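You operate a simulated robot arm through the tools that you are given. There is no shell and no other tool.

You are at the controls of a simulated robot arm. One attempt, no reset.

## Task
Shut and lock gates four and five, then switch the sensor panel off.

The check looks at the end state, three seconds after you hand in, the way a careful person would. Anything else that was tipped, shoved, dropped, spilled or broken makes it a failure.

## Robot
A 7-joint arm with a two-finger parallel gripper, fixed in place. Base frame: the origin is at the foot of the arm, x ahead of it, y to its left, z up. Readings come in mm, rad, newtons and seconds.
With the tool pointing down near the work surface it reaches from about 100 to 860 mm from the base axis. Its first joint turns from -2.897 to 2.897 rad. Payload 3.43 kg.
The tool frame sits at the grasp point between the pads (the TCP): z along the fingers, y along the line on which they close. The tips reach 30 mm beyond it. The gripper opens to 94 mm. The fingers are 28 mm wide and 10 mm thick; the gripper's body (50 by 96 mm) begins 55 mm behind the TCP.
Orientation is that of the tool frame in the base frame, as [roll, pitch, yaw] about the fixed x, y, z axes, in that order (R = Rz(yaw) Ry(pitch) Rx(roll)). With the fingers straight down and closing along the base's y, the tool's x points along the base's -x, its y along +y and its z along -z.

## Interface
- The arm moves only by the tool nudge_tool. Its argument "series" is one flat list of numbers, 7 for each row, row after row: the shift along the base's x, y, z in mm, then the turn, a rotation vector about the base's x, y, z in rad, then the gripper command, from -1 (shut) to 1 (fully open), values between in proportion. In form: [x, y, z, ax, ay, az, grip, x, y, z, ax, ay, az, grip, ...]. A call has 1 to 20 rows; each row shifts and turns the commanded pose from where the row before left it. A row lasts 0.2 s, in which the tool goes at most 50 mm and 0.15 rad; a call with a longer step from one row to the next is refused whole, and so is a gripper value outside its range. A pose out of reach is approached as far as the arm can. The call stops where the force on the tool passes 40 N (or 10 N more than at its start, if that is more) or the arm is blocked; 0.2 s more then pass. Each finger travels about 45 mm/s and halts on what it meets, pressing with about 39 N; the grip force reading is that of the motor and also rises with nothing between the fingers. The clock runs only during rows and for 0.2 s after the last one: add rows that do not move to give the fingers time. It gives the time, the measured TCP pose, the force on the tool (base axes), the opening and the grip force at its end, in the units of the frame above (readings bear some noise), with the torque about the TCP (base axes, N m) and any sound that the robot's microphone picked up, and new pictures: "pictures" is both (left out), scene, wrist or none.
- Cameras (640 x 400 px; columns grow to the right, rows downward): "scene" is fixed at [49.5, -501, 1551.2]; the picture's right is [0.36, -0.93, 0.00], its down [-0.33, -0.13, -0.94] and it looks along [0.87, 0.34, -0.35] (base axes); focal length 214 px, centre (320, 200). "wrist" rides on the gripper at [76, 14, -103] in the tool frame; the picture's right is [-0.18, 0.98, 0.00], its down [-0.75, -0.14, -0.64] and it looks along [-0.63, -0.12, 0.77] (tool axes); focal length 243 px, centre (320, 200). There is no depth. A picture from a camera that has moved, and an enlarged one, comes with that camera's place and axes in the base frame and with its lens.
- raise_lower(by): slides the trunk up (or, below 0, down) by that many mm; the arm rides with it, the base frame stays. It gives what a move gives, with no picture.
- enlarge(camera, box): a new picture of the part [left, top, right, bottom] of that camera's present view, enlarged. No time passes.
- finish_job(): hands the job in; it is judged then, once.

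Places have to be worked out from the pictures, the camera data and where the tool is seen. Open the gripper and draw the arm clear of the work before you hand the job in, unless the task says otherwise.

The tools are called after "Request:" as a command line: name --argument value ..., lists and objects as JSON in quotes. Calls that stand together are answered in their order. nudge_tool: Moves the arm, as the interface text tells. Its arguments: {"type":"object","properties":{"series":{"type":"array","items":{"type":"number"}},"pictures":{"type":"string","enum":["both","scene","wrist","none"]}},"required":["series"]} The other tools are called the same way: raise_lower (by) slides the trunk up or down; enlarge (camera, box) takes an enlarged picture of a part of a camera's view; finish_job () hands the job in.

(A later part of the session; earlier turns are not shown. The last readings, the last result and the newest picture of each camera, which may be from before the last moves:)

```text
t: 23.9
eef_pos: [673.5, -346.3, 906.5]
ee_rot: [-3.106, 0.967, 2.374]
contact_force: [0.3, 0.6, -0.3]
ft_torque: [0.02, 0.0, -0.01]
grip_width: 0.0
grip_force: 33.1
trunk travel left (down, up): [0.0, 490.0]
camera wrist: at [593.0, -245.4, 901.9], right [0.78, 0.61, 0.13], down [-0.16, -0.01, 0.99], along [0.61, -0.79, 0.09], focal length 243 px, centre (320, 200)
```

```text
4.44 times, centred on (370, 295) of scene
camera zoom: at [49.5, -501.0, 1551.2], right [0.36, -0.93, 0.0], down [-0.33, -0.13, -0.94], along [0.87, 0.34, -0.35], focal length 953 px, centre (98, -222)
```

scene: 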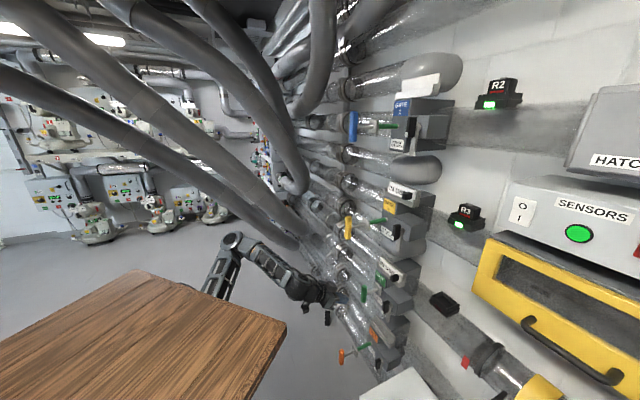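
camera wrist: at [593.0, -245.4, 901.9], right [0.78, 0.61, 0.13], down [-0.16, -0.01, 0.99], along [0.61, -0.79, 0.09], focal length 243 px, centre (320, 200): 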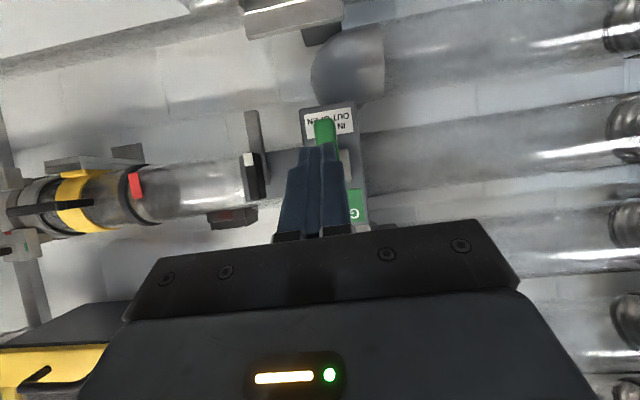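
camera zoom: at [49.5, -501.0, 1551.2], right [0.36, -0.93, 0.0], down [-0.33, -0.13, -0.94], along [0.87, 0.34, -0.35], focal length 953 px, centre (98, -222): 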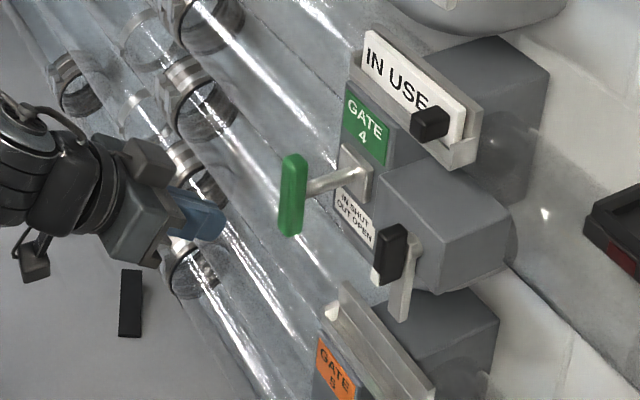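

Gate 4 stays in. Its lock knob is at about (704.5,-509,891.5), a vertical bar with its white tip pointing down and a grey arm hanging behind it, which should swing over the rod plate. I'll move in front of it with the tool levelled along n and the gripper half open.

Request:
nudge_tool --series '[-3.6, -15, -2.1, -0.06, -0.062, 0, 0.1, -3.6, -15, -2.1, -0.06, -0.062, 0, 0.1, -3.6, -15, -2.1, -0.06, -0.062, 0, 0.1, -3.6, -15, -2.1, -0.06, -0.062, 0, 0.1, -3.6, -15, -2.1, -0.06, -0.062, 0, 0.1, -3.6, -15, -2.1, -0.06, -0.062, 0, 0.1, -3.6, -15, -2.1, -0.06, -0.062, 0, 0.1, 0, 0, 0, 0, 0, 0, 0.1]'

Request:
enlarge --camera "wrist" --box '[200, 60, 440, 240]'

Request:
enlarge --camera "scene" --box '[310, 250, 430, 340]'

```text
t: 25.8
eef_pos: [650.3, -428.2, 891.7]
ee_rot: [-3.119, 1.421, 2.36]
contact_force: [-0.2, 0.2, -1.2]
ft_torque: [0.0, 0.0, 0.01]
grip_width: 51.7
grip_force: 0.1
out of reach, approached as far as the arm can: row 6, 7
trunk travel left (down, up): [0.0, 490.0]
camera wrist: at [581.5, -337.5, 830.8], right [0.73, 0.66, 0.18], down [-0.46, 0.28, 0.84], along [0.51, -0.69, 0.51], focal length 243 px, centre (320, 200)
```

scene: 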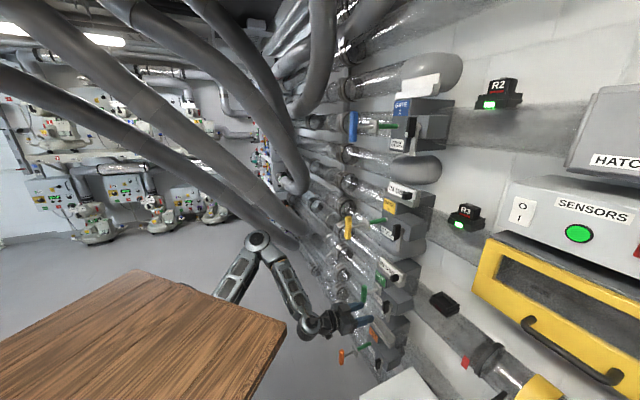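
wrist: 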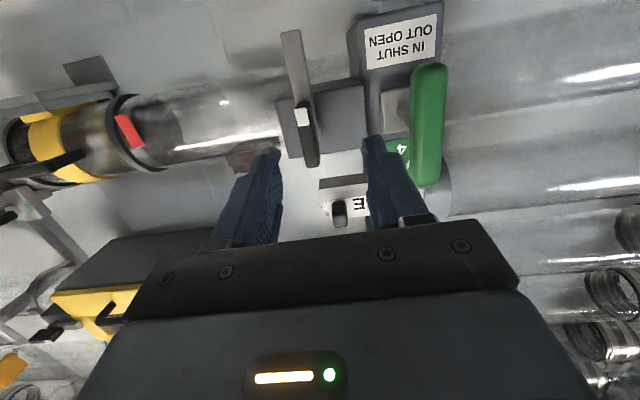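

```text
2.22 times, centred on (320, 150) of wrist
camera zoom: at [581.5, -337.5, 830.8], right [0.73, 0.66, 0.18], down [-0.46, 0.28, 0.84], along [0.51, -0.69, 0.51], focal length 539 px, centre (320, 311)
```

zoom: 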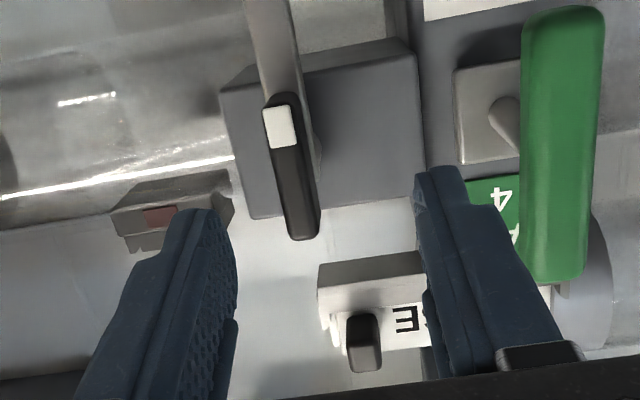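

```text
4.44 times, centred on (370, 295) of scene
camera zoom: at [49.5, -501.0, 1551.2], right [0.36, -0.93, 0.0], down [-0.33, -0.13, -0.94], along [0.87, 0.34, -0.35], focal length 953 px, centre (98, -222)
```

zoom: 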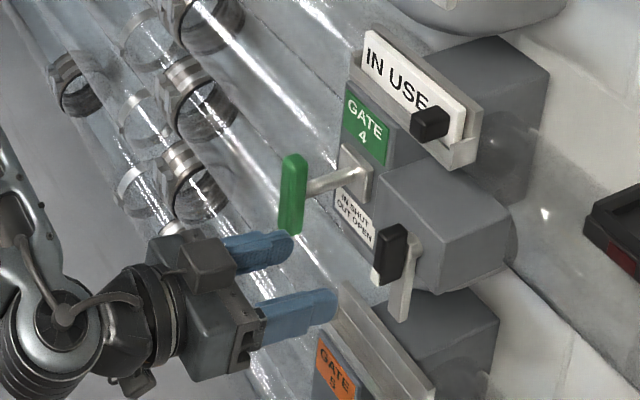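

The fingers straddle the knob line with the tool nearly level. I'll shift right by 17 mm to l≈154, finish levelling, and advance to just in front of the knob.

Request:
nudge_tool --series '[-6, -6, 0, 0, 0, 0, 0.1, -6, -6, 0, 0, 0, 0, 0.1, 7, -7.2, 0, -0.026, -0.027, 0, 0.1, 7, -7.2, 0, -0.026, -0.027, 0, 0.1, 7, -7.2, 0, -0.026, -0.027, 0, 0.1, 7, -7.2, 0, -0.026, -0.027, 0, 0.1, 0, 0, 0, 0, 0, 0, 0.1]'

Request:
enlarge --camera "wrist" --box '[200, 60, 440, 240]'

Request:
enlarge --camera "scene" --box '[310, 250, 430, 340]'

```text
t: 27.4
eef_pos: [643.5, -433.6, 880.0]
ee_rot: [-2.891, 1.423, 2.599]
contact_force: [0.5, 0.2, -0.8]
ft_torque: [0.0, -0.02, 0.02]
grip_width: 51.7
grip_force: 0.1
out of reach, approached as far as the arm can: row 3, 4, 5, 6
trunk travel left (down, up): [0.0, 490.0]
camera wrist: at [572.5, -344.2, 819.8], right [0.72, 0.68, 0.15], down [-0.45, 0.3, 0.84], along [0.53, -0.67, 0.52], focal length 243 px, centre (320, 200)
```

scene: 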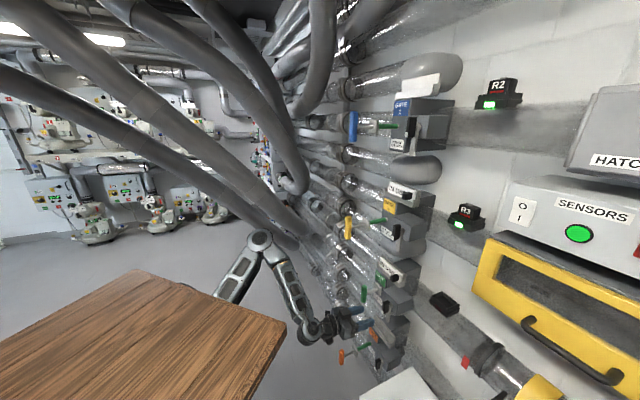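
wrist: 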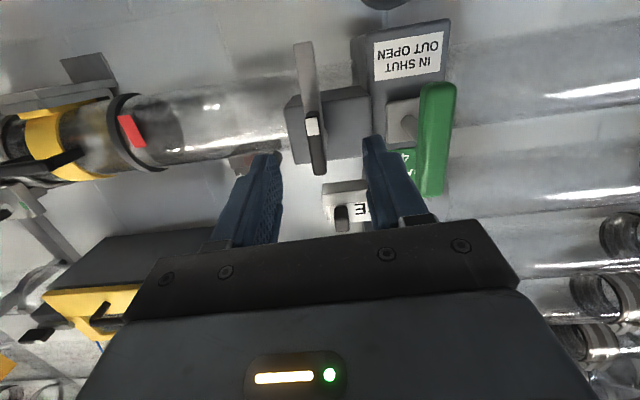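

```text
2.22 times, centred on (320, 150) of wrist
camera zoom: at [572.5, -344.2, 819.8], right [0.72, 0.68, 0.15], down [-0.45, 0.3, 0.84], along [0.53, -0.67, 0.52], focal length 539 px, centre (320, 311)
```

zoom: 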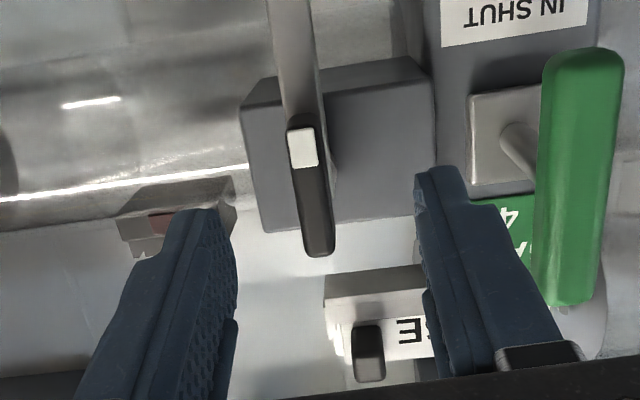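

```text
4.44 times, centred on (370, 295) of scene
camera zoom: at [49.5, -501.0, 1551.2], right [0.36, -0.93, 0.0], down [-0.33, -0.13, -0.94], along [0.87, 0.34, -0.35], focal length 953 px, centre (98, -222)
```

zoom: 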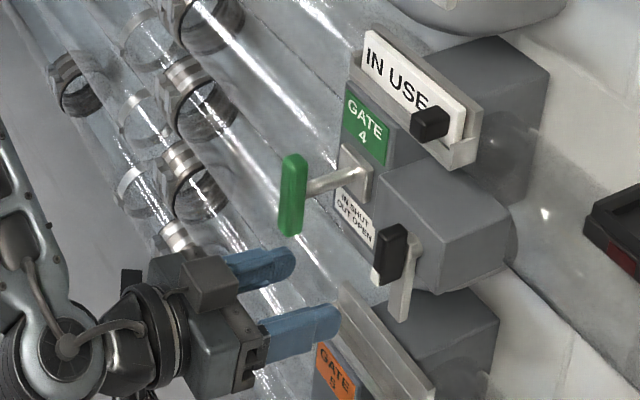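

Pitching further is what's out of reach. The current 8° tilt is fine, so I'll go forward without more pitch, correcting -8 mm sideways and +12 mm up.

Request:
nudge_tool --series '[-3, -3, 6, 0, 0, 0, 0.1, -3, -3, 6, 0, 0, 0, 0.1, 7, -7.2, 0, 0, 0, 0, 0.1, 7, -7.2, 0, 0, 0, 0, 0.1, 7, -7.2, 0, 0, 0, 0, 0.1, 0, 0, 0, 0, 0, 0, 0.1]'

Request:
enlarge --camera "wrist" --box '[200, 60, 440, 240]'

Request:
enlarge --camera "scene" --box '[310, 250, 430, 340]'

```text
t: 28.8
eef_pos: [643.4, -432.5, 879.7]
ee_rot: [-2.901, 1.422, 2.587]
contact_force: [-0.1, -0.7, 0.4]
ft_torque: [-0.02, -0.01, -0.02]
grip_width: 52.1
grip_force: 0.0
out of reach, approached as far as the arm can: row 1, 2, 3, 4, 5
trunk travel left (down, up): [0.0, 490.0]
camera wrist: at [572.1, -344.4, 819.1], right [0.72, 0.68, 0.15], down [-0.45, 0.3, 0.84], along [0.53, -0.67, 0.52], focal length 243 px, centre (320, 200)
```

scene: 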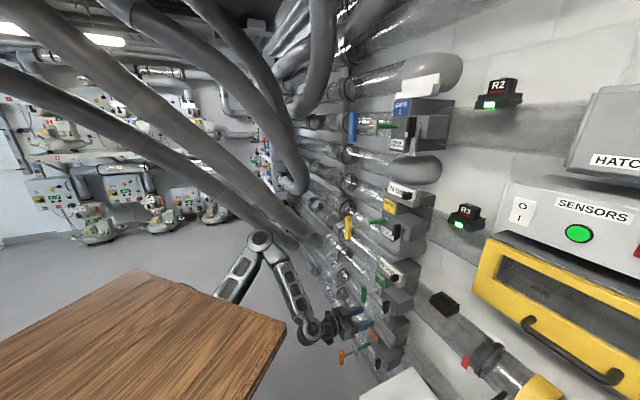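
wrist: 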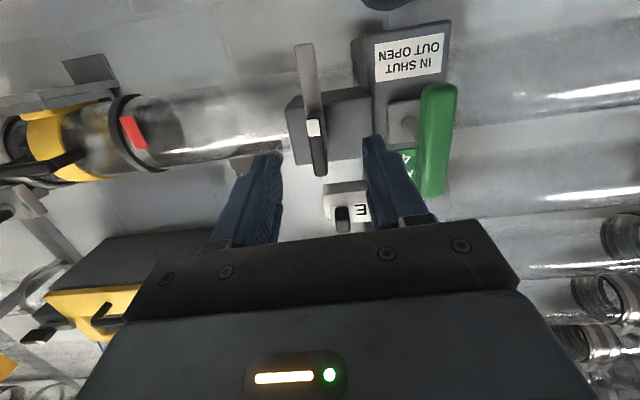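

```text
2.22 times, centred on (320, 150) of wrist
camera zoom: at [572.1, -344.4, 819.1], right [0.72, 0.68, 0.15], down [-0.45, 0.3, 0.84], along [0.53, -0.67, 0.52], focal length 539 px, centre (320, 311)
```

zoom: 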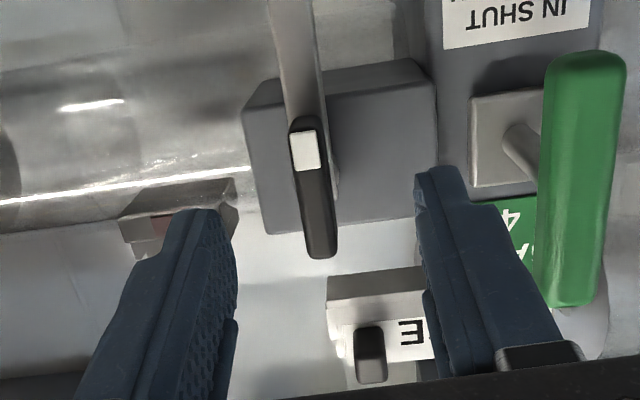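

```text
4.44 times, centred on (370, 295) of scene
camera zoom: at [49.5, -501.0, 1551.2], right [0.36, -0.93, 0.0], down [-0.33, -0.13, -0.94], along [0.87, 0.34, -0.35], focal length 953 px, centre (98, -222)
```

zoom: 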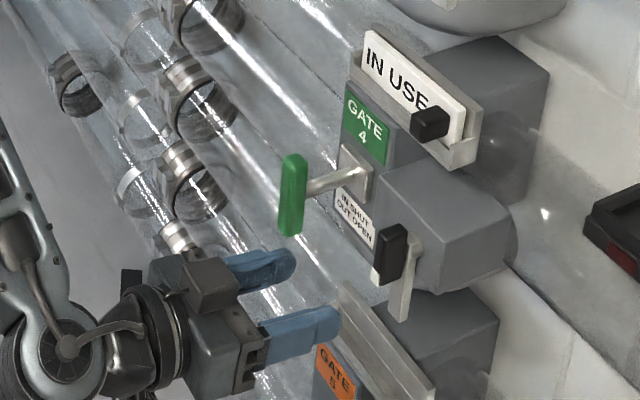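

The arm is pinned at a joint limit in this attitude. I'll tilt the tool back down by about 0.3 rad, which should free it, and raise the TCP slightly so the tips stay level with the knob.

Request:
nudge_tool --series '[-4, 4, 8, 0.072, 0.069, 0, 0.1, -4, 4, 8, 0.072, 0.069, 0, 0.1, -4, 4, 8, 0.072, 0.069, 0, 0.1, 0, 0, 0, 0, 0, 0, 0.1]' --pictures "none"

```text
t: 29.8
eef_pos: [631.9, -422.3, 904.8]
ee_rot: [-3.071, 1.166, 2.413]
contact_force: [0.1, 0.2, -0.3]
ft_torque: [-0.03, 0.0, 0.02]
grip_width: 51.5
grip_force: 0.0
trunk travel left (down, up): [0.0, 490.0]
```

Freed. Now at n≈743, l≈162 with 23° of tilt. I'll step forward 50 mm and 8 mm right.

Request:
nudge_tool --series '[-2.8, -2.8, 0, 0, 0, 0, 0.1, -2.8, -2.8, 0, 0, 0, 0, 0.1, 8.7, -9, 0, 0, 0, 0, 0.1, 8.7, -9, 0, 0, 0, 0, 0.1, 8.7, -9, 0, 0, 0, 0, 0.1, 8.7, -9, 0, 0, 0, 0, 0.1, 0, 0, 0, 0, 0, 0, 0.1]'

Request:
enlarge --camera "wrist" --box '[200, 60, 440, 240]'

Request:
enlarge --camera "scene" --box '[310, 250, 430, 340]'

```text
t: 31.4
eef_pos: [661.7, -461.5, 916.5]
ee_rot: [3.133, 1.191, 2.342]
contact_force: [0.0, 1.7, -0.1]
ft_torque: [0.0, -0.01, 0.02]
grip_width: 51.5
grip_force: 0.0
trunk travel left (down, up): [0.0, 490.0]
camera wrist: at [583.4, -363.5, 884.8], right [0.75, 0.64, 0.17], down [-0.33, 0.13, 0.94], along [0.58, -0.76, 0.3], focal length 243 px, centre (320, 200)
```

scene: 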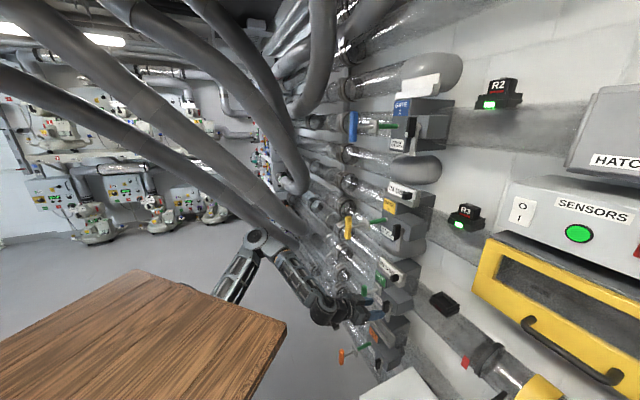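
wrist: 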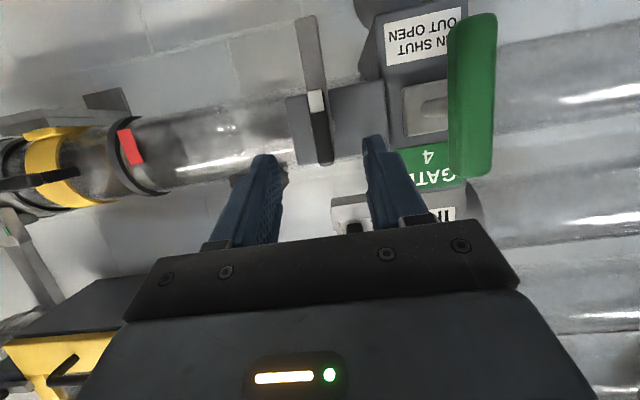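

```text
2.22 times, centred on (320, 150) of wrist
camera zoom: at [583.4, -363.5, 884.8], right [0.75, 0.64, 0.17], down [-0.33, 0.13, 0.94], along [0.58, -0.76, 0.3], focal length 539 px, centre (320, 311)
```

zoom: 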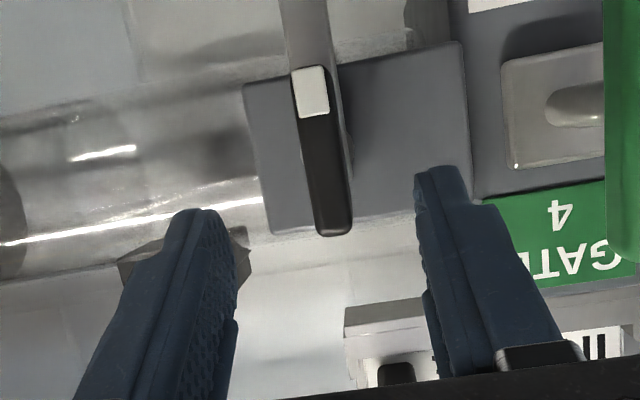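

```text
4.44 times, centred on (370, 295) of scene
camera zoom: at [49.5, -501.0, 1551.2], right [0.36, -0.93, 0.0], down [-0.33, -0.13, -0.94], along [0.87, 0.34, -0.35], focal length 953 px, centre (98, -222)
```

zoom: 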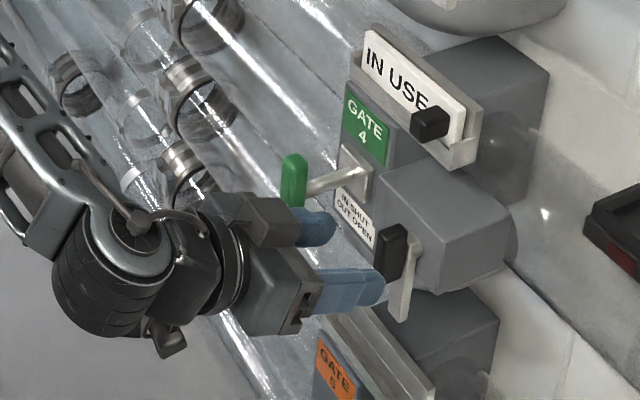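

The knob lies centred between the finger planes. I'll advance about 45 mm along n and lower 10 mm so the pads straddle it.

Request:
nudge_tool --series '[6.2, -6.5, -2.5, 0, 0, 0, 0.1, 6.2, -6.5, -2.5, 0, 0, 0, 0.1, 6.2, -6.5, -2.5, 0, 0, 0, 0.1, 6.2, -6.5, -2.5, 0, 0, 0, 0.1, 0, 0, 0, 0, 0, 0, 0.1]'

Request:
enlarge --camera "wrist" --box '[200, 60, 440, 240]'

Request:
enlarge --camera "scene" --box '[310, 250, 430, 340]'

```text
t: 32.5
eef_pos: [685.8, -487.3, 908.8]
ee_rot: [3.126, 1.197, 2.334]
contact_force: [0.7, -0.2, -0.2]
ft_torque: [-0.02, -0.01, 0.04]
grip_width: 51.6
grip_force: 0.1
trunk travel left (down, up): [0.0, 490.0]
camera wrist: at [608.6, -390.0, 876.1], right [0.75, 0.64, 0.18], down [-0.33, 0.13, 0.94], along [0.58, -0.76, 0.31], focal length 243 px, centre (320, 200)
```

scene: 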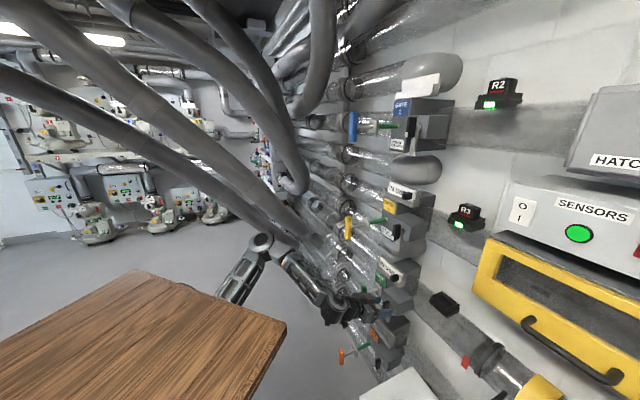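
wrist: 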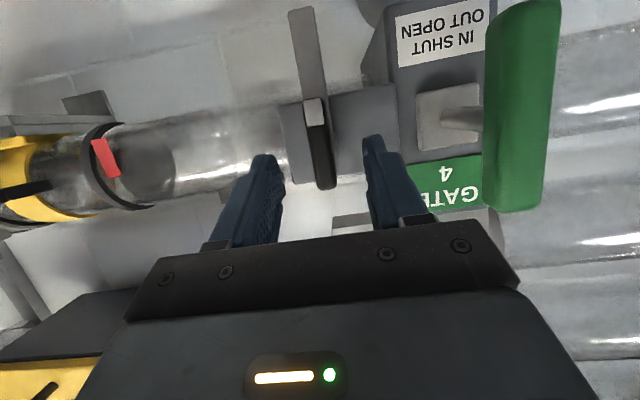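

```text
2.22 times, centred on (320, 150) of wrist
camera zoom: at [608.6, -390.0, 876.1], right [0.75, 0.64, 0.18], down [-0.33, 0.13, 0.94], along [0.58, -0.76, 0.31], focal length 539 px, centre (320, 311)
```

zoom: 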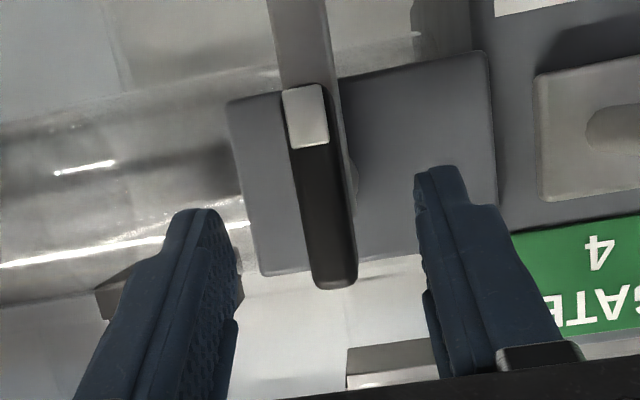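

```text
4.44 times, centred on (370, 295) of scene
camera zoom: at [49.5, -501.0, 1551.2], right [0.36, -0.93, 0.0], down [-0.33, -0.13, -0.94], along [0.87, 0.34, -0.35], focal length 953 px, centre (98, -222)
```

zoom: 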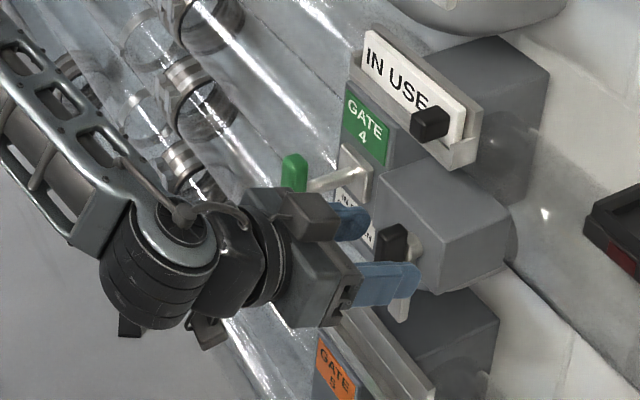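

Tips are at n≈855, about level with the knob's front. I'll go another 12 mm in and close on the knob.

Request:
nudge_tool --series '[4.2, -4.3, -1, 0, 0, 0, 0.1, 4.2, -4.3, -1, 0, 0, 0, 0.1, 0, 0, 0, 0, 0, 0, 0.1]'

Request:
enlarge --camera "wrist" --box '[200, 60, 440, 240]'

Request:
enlarge --camera "scene" --box '[350, 260, 410, 310]'

```text
t: 33.4
eef_pos: [694.2, -498.6, 907.8]
ee_rot: [3.127, 1.196, 2.336]
contact_force: [-0.1, 0.1, 0.1]
ft_torque: [0.02, -0.01, 0.01]
grip_width: 51.7
grip_force: 0.1
trunk travel left (down, up): [0.0, 490.0]
camera wrist: at [615.9, -398.5, 874.1], right [0.75, 0.64, 0.18], down [-0.33, 0.13, 0.94], along [0.58, -0.76, 0.31], focal length 243 px, centre (320, 200)
```

scene: 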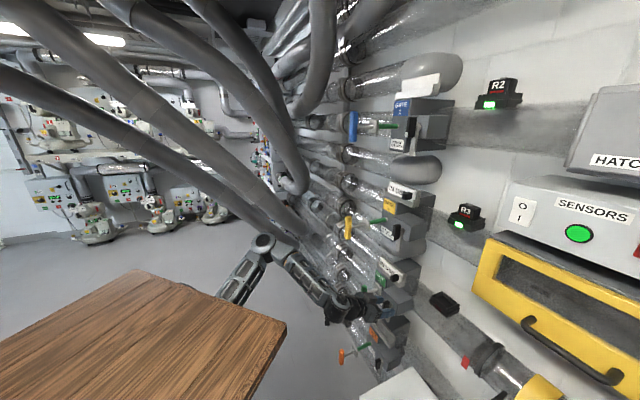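
wrist: 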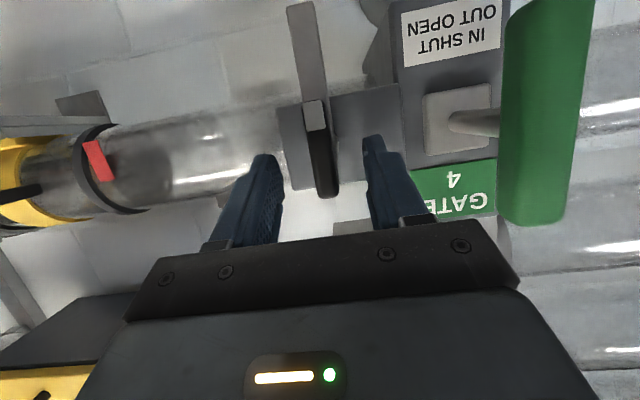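

```text
2.22 times, centred on (320, 150) of wrist
camera zoom: at [615.9, -398.5, 874.1], right [0.75, 0.64, 0.18], down [-0.33, 0.13, 0.94], along [0.58, -0.76, 0.31], focal length 539 px, centre (320, 311)
```

zoom: 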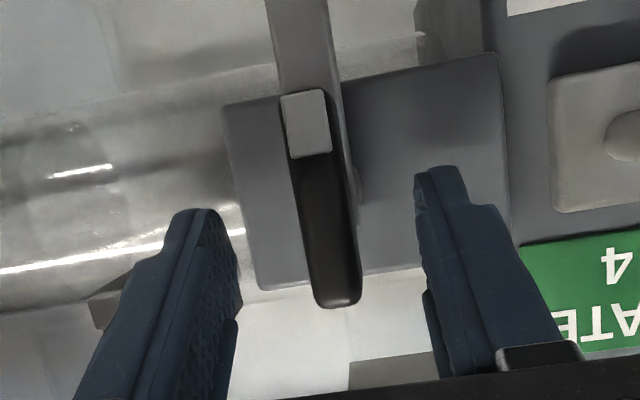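

```text
8.00 times, centred on (380, 285) of scene
camera zoom: at [49.5, -501.0, 1551.2], right [0.36, -0.93, 0.0], down [-0.33, -0.13, -0.94], along [0.87, 0.34, -0.35], focal length 1716 px, centre (-160, -480)
```

zoom: 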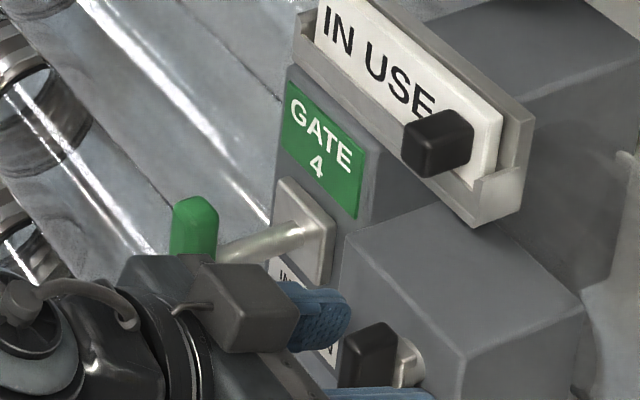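

The knob sits between the fingers, overlapping the tips by about 13 mm. I'll go 7 mm deeper and close on it.

Request:
nudge_tool --series '[4.9, -5, -2, 0, 0, 0, 0.1, 0, 0, 0, 0, 0, 0, 0.1, 0, 0, 0, 0, 0, 0, -0.4, 0, 0, 0, 0, 0, 0, -1, 0, 0, 0, 0, 0, 0, -1, 0, 0, 0, 0, 0, 0, -1]'

Request:
enlarge --camera "wrist" --box '[200, 60, 440, 240]'

Request:
enlarge --camera "scene" --box '[350, 260, 410, 310]'

```text
t: 34.8
eef_pos: [700.0, -499.7, 904.6]
ee_rot: [3.126, 1.196, 2.339]
contact_force: [7.8, 15.4, 2.2]
ft_torque: [0.46, 0.11, 0.04]
grip_width: 17.3
grip_force: 44.5
trunk travel left (down, up): [0.0, 490.0]
camera wrist: at [622.6, -402.6, 871.9], right [0.74, 0.64, 0.18], down [-0.33, 0.12, 0.94], along [0.58, -0.75, 0.31], focal length 243 px, centre (320, 200)
```

scene: 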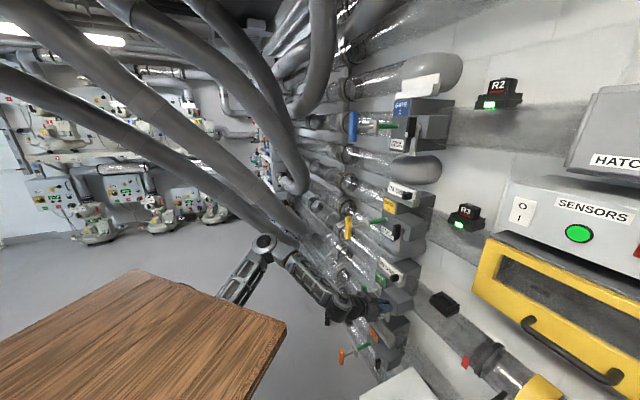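
wrist: 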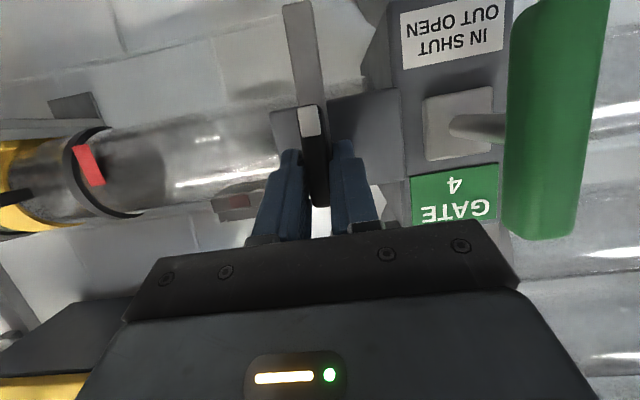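

```text
2.22 times, centred on (320, 150) of wrist
camera zoom: at [622.6, -402.6, 871.9], right [0.74, 0.64, 0.18], down [-0.33, 0.12, 0.94], along [0.58, -0.75, 0.31], focal length 539 px, centre (320, 311)
```

zoom: 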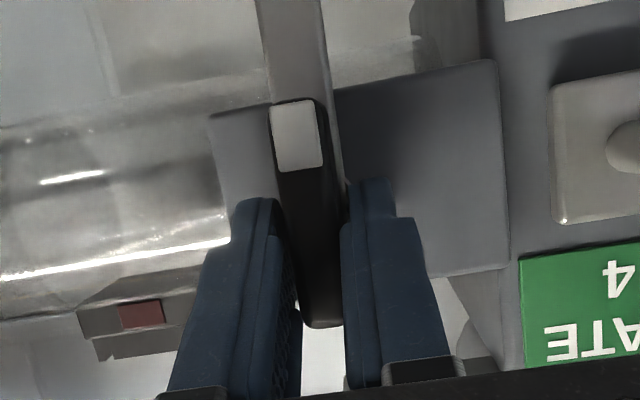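

```text
8.00 times, centred on (380, 285) of scene
camera zoom: at [49.5, -501.0, 1551.2], right [0.36, -0.93, 0.0], down [-0.33, -0.13, -0.94], along [0.87, 0.34, -0.35], focal length 1716 px, centre (-160, -480)
```

zoom: 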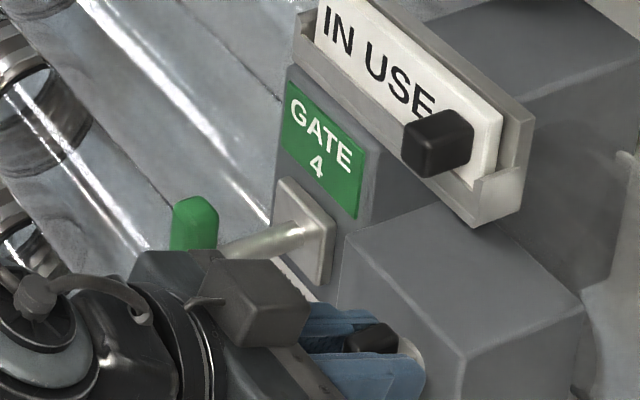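

I have the knob gripped, 17 mm wide. I'll twist clockwise as seen from the front, a positive turn about n, starting with about 25°, moving the TCP on a small arc about the knob's axis.

Request:
nudge_tool --series '[0, 0, -0.1, 0.0991, -0.1028, 0, -1, -1.17, -1.12, -0.35, 0.0991, -0.1028, 0, -1, -1.12, -1.08, -0.58, 0.0991, -0.1028, 0, -1, 0, 0, 0, 0, 0, 0, -1]'

Request:
enlarge --camera "wrist" --box '[200, 60, 440, 240]'

Request:
enlarge --camera "scene" --box '[350, 260, 410, 310]'

```text
t: 35.8
eef_pos: [701.8, -500.8, 892.4]
ee_rot: [2.316, 1.026, 1.605]
contact_force: [-1.9, 17.7, 35.1]
ft_torque: [-0.1, -0.17, 0.05]
grip_width: 17.6
grip_force: 45.1
trunk travel left (down, up): [0.0, 490.0]
stopped in row 4: the force on the tool passed its limit at 51 N (the readings are from after the stop); the commanded pose is now the measured one
camera wrist: at [630.6, -395.6, 868.5], right [0.65, 0.54, 0.53], down [-0.56, -0.13, 0.82], along [0.51, -0.83, 0.22], focal length 243 px, centre (320, 200)
```

scene: 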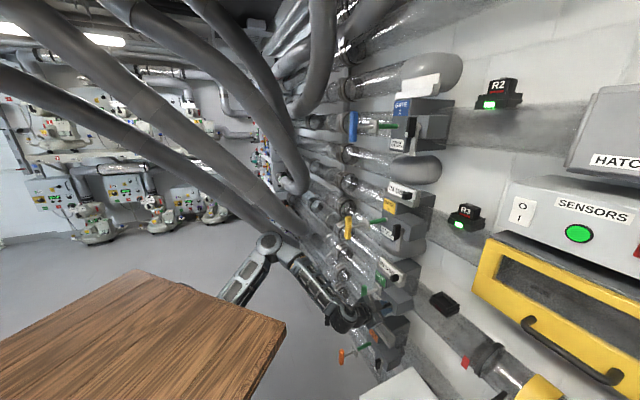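
wrist: 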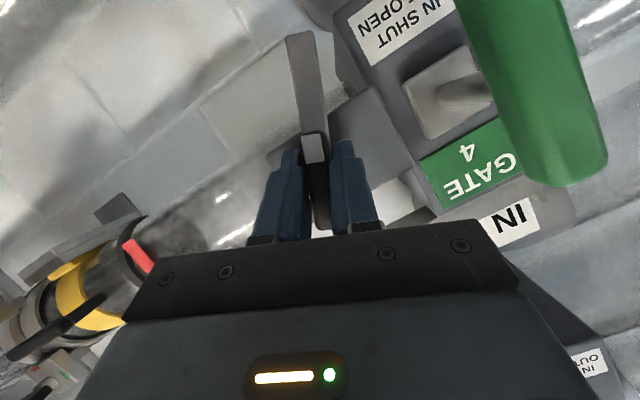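

```text
2.22 times, centred on (320, 150) of wrist
camera zoom: at [630.6, -395.6, 868.5], right [0.65, 0.54, 0.53], down [-0.56, -0.13, 0.82], along [0.51, -0.83, 0.22], focal length 539 px, centre (320, 311)
```

zoom: 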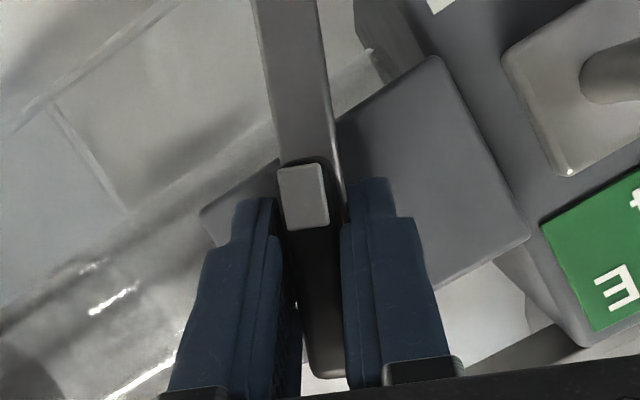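

```text
8.00 times, centred on (380, 285) of scene
camera zoom: at [49.5, -501.0, 1551.2], right [0.36, -0.93, 0.0], down [-0.33, -0.13, -0.94], along [0.87, 0.34, -0.35], focal length 1716 px, centre (-160, -480)
```

zoom: 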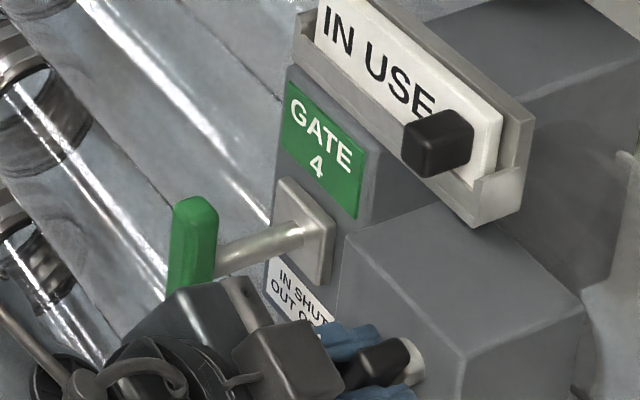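

The knob and its arm are turning with the hand in the right direction, about 25° so far. The hand sagged and is pressing down (35 N), so I'll lift a few mm to relieve it before continuing.

Request:
nudge_tool --series '[0, 0, 3, 0, 0, 0, -1, 0, 0, 3, 0, 0, 0, -1, 0, 0, 0, 0, 0, 0, -1]' --pictures "none"

```text
t: 36.6
eef_pos: [701.7, -500.4, 890.8]
ee_rot: [2.339, 1.02, 1.625]
contact_force: [18.5, 6.2, 26.0]
ft_torque: [-0.63, -0.7, -0.28]
grip_width: 17.2
grip_force: 44.8
trunk travel left (down, up): [0.0, 490.0]
```

The lift had little effect on z, though the force shifted. I'll lift a bit more and shift along the contact direction to unload, keeping the grip.

Request:
nudge_tool --series '[1, 0.5, 4, 0, 0, 0, -1, 1, 0.5, 4, 0, 0, 0, -1, 0, 0, 0, 0, 0, 0, -1]' --pictures "wrist"

```text
t: 37.4
eef_pos: [701.9, -501.3, 890.3]
ee_rot: [2.369, 1.011, 1.645]
contact_force: [2.4, 6.3, -2.8]
ft_torque: [-0.68, -0.74, -0.12]
grip_width: 17.6
grip_force: 45.0
trunk travel left (down, up): [0.0, 490.0]
camera wrist: at [631.0, -394.4, 870.6], right [0.67, 0.53, 0.52], down [-0.54, -0.13, 0.83], along [0.51, -0.83, 0.2], focal length 243 px, centre (320, 200)
```

wrist: 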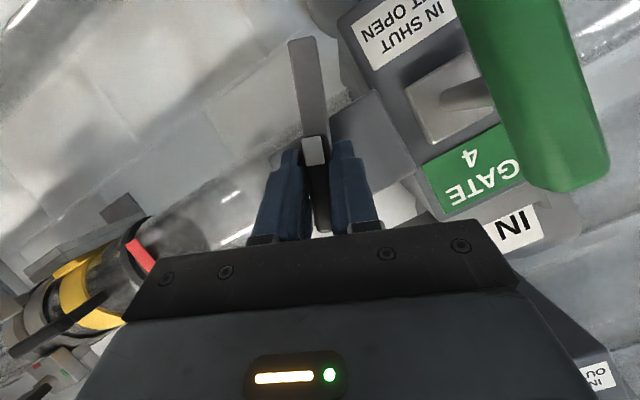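

Forces are down to about 7 N and the TCP is now nearly on the knob's axis. I'll continue twisting in smaller steps.

Request:
nudge_tool --series '[0, 0, 0, 0.0833, -0.0864, 0, -1, 0, 0, 0, 0.0833, -0.0864, 0, -1, 0, 0, 0, 0, 0, 0, -1]' --pictures "wrist"

```text
t: 38.2
eef_pos: [701.0, -499.7, 890.0]
ee_rot: [2.109, 0.849, 1.43]
contact_force: [-26.4, 15.7, 16.5]
ft_torque: [-0.05, 0.04, 0.48]
grip_width: 17.4
grip_force: 45.8
trunk travel left (down, up): [0.0, 490.0]
camera wrist: at [634.4, -391.5, 876.4], right [0.57, 0.44, 0.7], down [-0.67, -0.25, 0.7], along [0.48, -0.86, 0.15], focal length 243 px, centre (320, 200)
```

wrist: 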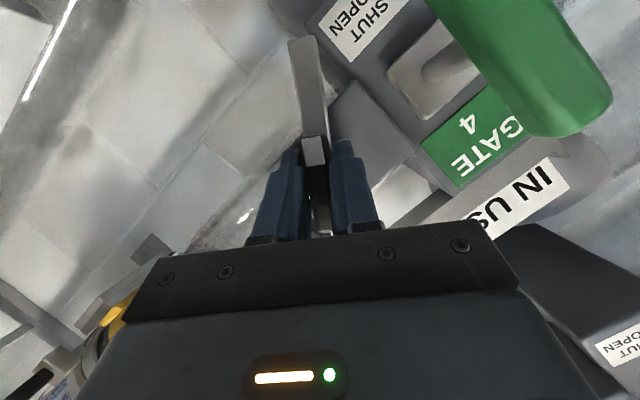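

About 38° turned. The hand is pressing forward (~30 N along n), so I'll back off slightly and keep turning.

Request:
nudge_tool --series '[-2.5, 2.2, 1.5, 0, 0, 0, -1, 0, 0, 0, 0.0833, -0.0864, 0, -1, -0.5, 0.5, 0.5, 0.0833, -0.0864, 0, -1, 0, 0, 0, 0, 0, 0, -1]' --pictures "wrist"

```text
t: 39.2
eef_pos: [700.8, -498.1, 889.8]
ee_rot: [1.926, 0.644, 1.301]
contact_force: [9.5, -22.8, 10.5]
ft_torque: [-0.06, 0.04, -0.03]
grip_width: 17.1
grip_force: 45.0
trunk travel left (down, up): [0.0, 490.0]
camera wrist: at [636.1, -387.2, 883.6], right [0.44, 0.3, 0.85], down [-0.77, -0.35, 0.53], along [0.46, -0.89, 0.08], focal length 243 px, centre (320, 200)
```

wrist: 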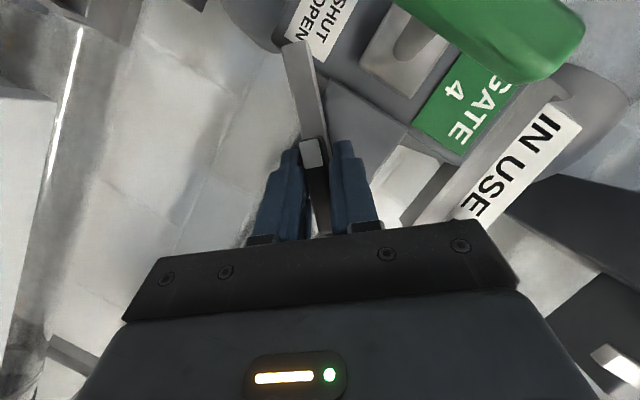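

About 52° now. The knob is pulling forward a bit, so I'll ease +2 mm along n and continue.

Request:
nudge_tool --series '[1, -1.5, 0, 0.0833, -0.0864, 0, -1, 0.5, -0.5, 0.5, 0.0833, -0.0864, 0, -1, 0, 0, 0, 0, 0, 0, -1]'

```text
t: 40.0
eef_pos: [700.5, -498.5, 889.3]
ee_rot: [1.795, 0.434, 1.227]
contact_force: [-18.9, 22.8, 20.4]
ft_torque: [-0.06, 0.04, 0.08]
grip_width: 17.3
grip_force: 45.3
trunk travel left (down, up): [0.0, 490.0]
camera wrist: at [637.3, -386.4, 891.6], right [0.28, 0.15, 0.95], down [-0.85, -0.42, 0.32], along [0.45, -0.9, 0.01], focal length 243 px, centre (320, 200)
```

scene: 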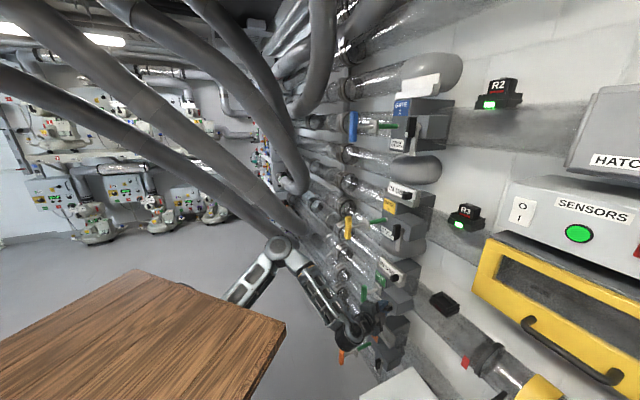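
wrist: 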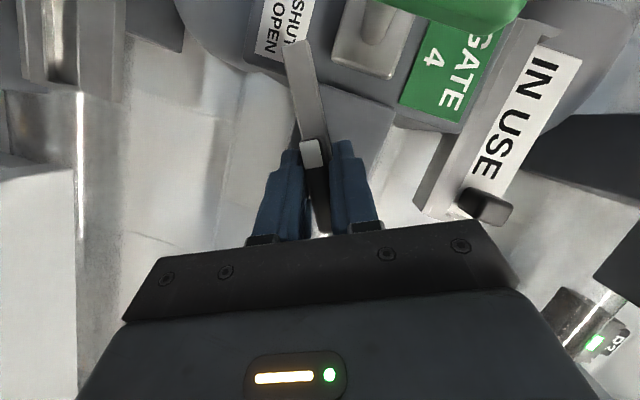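

About 66° turned and the arm is approaching the rod plate. I'll relieve slightly and continue.

Request:
nudge_tool --series '[-2, 2, 2, 0, 0, 0, -1, 0, 0, 0, 0.0833, -0.0864, 0, -1, 0, 0, 0.5, 0.0833, -0.0864, 0, -1, 0, 0, 0, 0, 0, 0, -1]'

Request:
enlarge --camera "scene" --box '[330, 250, 430, 330]'

```text
t: 41.0
eef_pos: [702.8, -498.5, 890.5]
ee_rot: [1.688, 0.214, 1.182]
contact_force: [15.7, -18.5, 11.7]
ft_torque: [-0.2, -0.07, -0.42]
grip_width: 17.3
grip_force: 44.2
trunk travel left (down, up): [0.0, 490.0]
camera wrist: at [637.5, -386.5, 900.2], right [0.12, -0.02, 0.99], down [-0.89, -0.45, 0.1], along [0.44, -0.89, -0.07], focal length 243 px, centre (320, 200)
```

scene: 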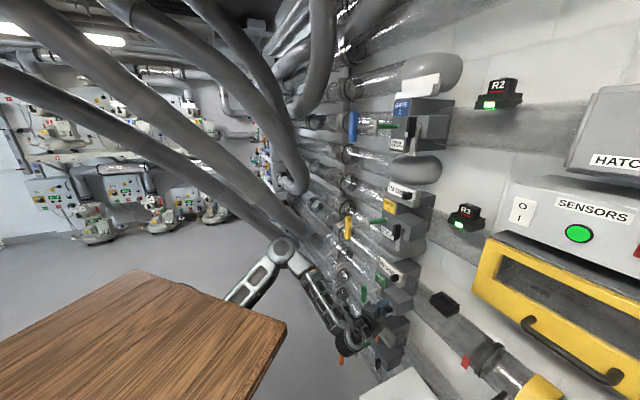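
wrist: 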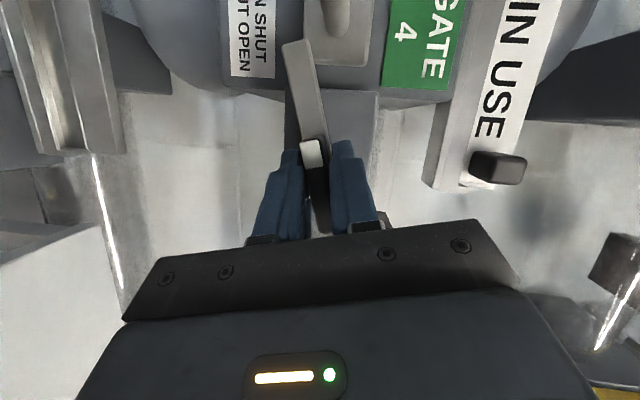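

```text
5.00 times, centred on (380, 290) of scene
camera zoom: at [49.5, -501.0, 1551.2], right [0.36, -0.93, 0.0], down [-0.33, -0.13, -0.94], along [0.87, 0.34, -0.35], focal length 1072 px, centre (20, -250)
```

zoom: 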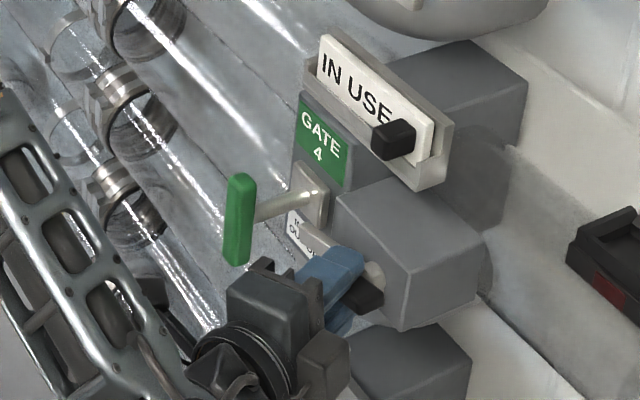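

About 80° now, and the arm's end is just below the rod plate. I'll turn the rest until it meets its stop.

Request:
nudge_tool --series '[1.2, -1, 0.5, 0.0833, -0.0864, 0, -1, 0, 0, 0.5, 0.0833, -0.0864, 0, -1, 0, 0, 0, 0, 0, 0, -1]'

Request:
enlarge --camera "scene" --box '[330, 250, 430, 330]'

Request:
enlarge --camera "wrist" --box '[200, 0, 440, 240]'

```text
t: 41.8
eef_pos: [702.3, -498.4, 890.1]
ee_rot: [1.594, -0.008, 1.166]
contact_force: [-4.5, 5.9, 14.5]
ft_torque: [-0.07, 0.06, -0.55]
grip_width: 17.1
grip_force: 45.8
trunk travel left (down, up): [0.0, 490.0]
camera wrist: at [636.1, -388.2, 908.2], right [-0.06, -0.19, 0.98], down [-0.89, -0.44, -0.13], along [0.45, -0.88, -0.14], focal length 243 px, centre (320, 200)
```

scene: 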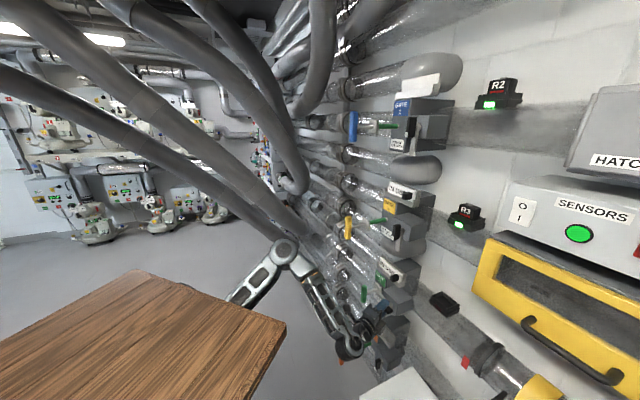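
wrist: 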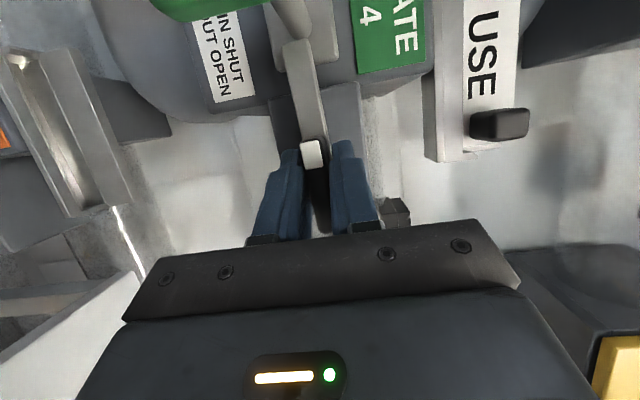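

```text
5.00 times, centred on (380, 290) of scene
camera zoom: at [49.5, -501.0, 1551.2], right [0.36, -0.93, 0.0], down [-0.33, -0.13, -0.94], along [0.87, 0.34, -0.35], focal length 1072 px, centre (20, -250)
```

zoom: 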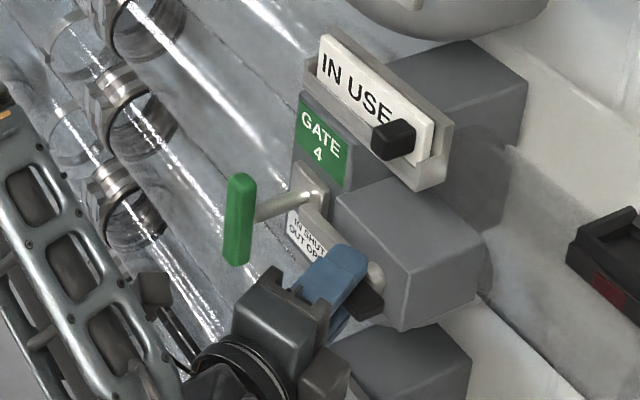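

```text
1.67 times, centred on (320, 120) of wrist
camera zoom: at [636.1, -388.2, 908.2], right [-0.06, -0.19, 0.98], down [-0.89, -0.44, -0.13], along [0.45, -0.88, -0.14], focal length 404 px, centre (320, 333)
```

zoom: 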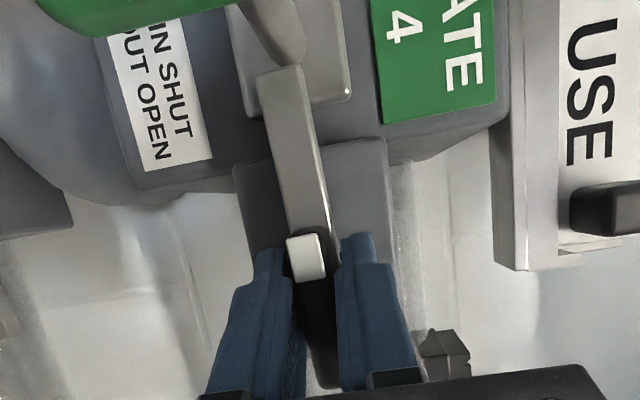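

The arm is now horizontal across the plate, at about 90°. I'll turn slightly more to feel for the stop.

Request:
nudge_tool --series '[0, 0, 0.5, 0.06, -0.062, 0, -1, 0, 0, 0, 0, 0, 0, -1]'

Request:
enlarge --camera "wrist" --box '[200, 0, 440, 240]'

```text
t: 42.4
eef_pos: [701.1, -497.7, 890.4]
ee_rot: [1.563, -0.088, 1.164]
contact_force: [-9.5, 14.1, 12.4]
ft_torque: [-0.45, 1.69, -1.18]
grip_width: 17.6
grip_force: 45.4
trunk travel left (down, up): [0.0, 490.0]
camera wrist: at [635.3, -388.8, 911.1], right [-0.11, -0.24, 0.96], down [-0.88, -0.42, -0.21], along [0.46, -0.87, -0.17], focal length 243 px, centre (320, 200)
```

scene: 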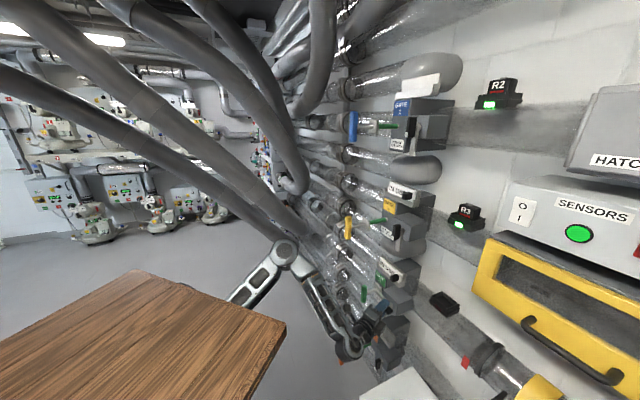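
wrist: 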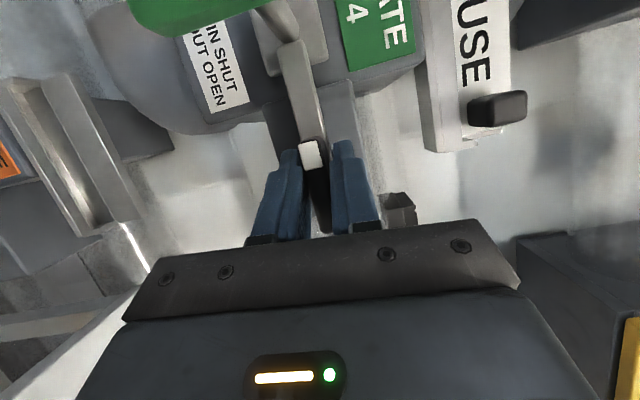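

```text
1.67 times, centred on (320, 120) of wrist
camera zoom: at [635.3, -388.8, 911.1], right [-0.11, -0.24, 0.96], down [-0.88, -0.42, -0.21], along [0.46, -0.87, -0.17], focal length 404 px, centre (320, 333)
```

zoom: 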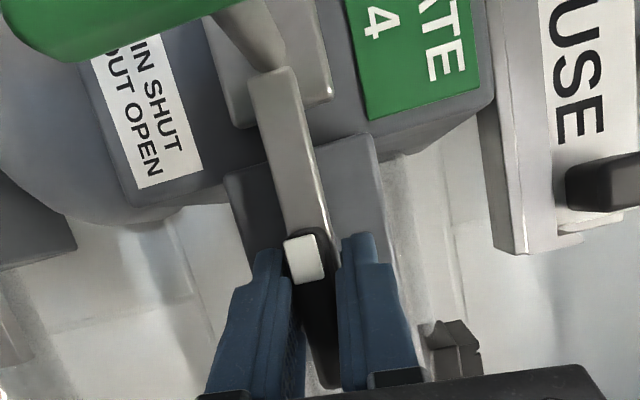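

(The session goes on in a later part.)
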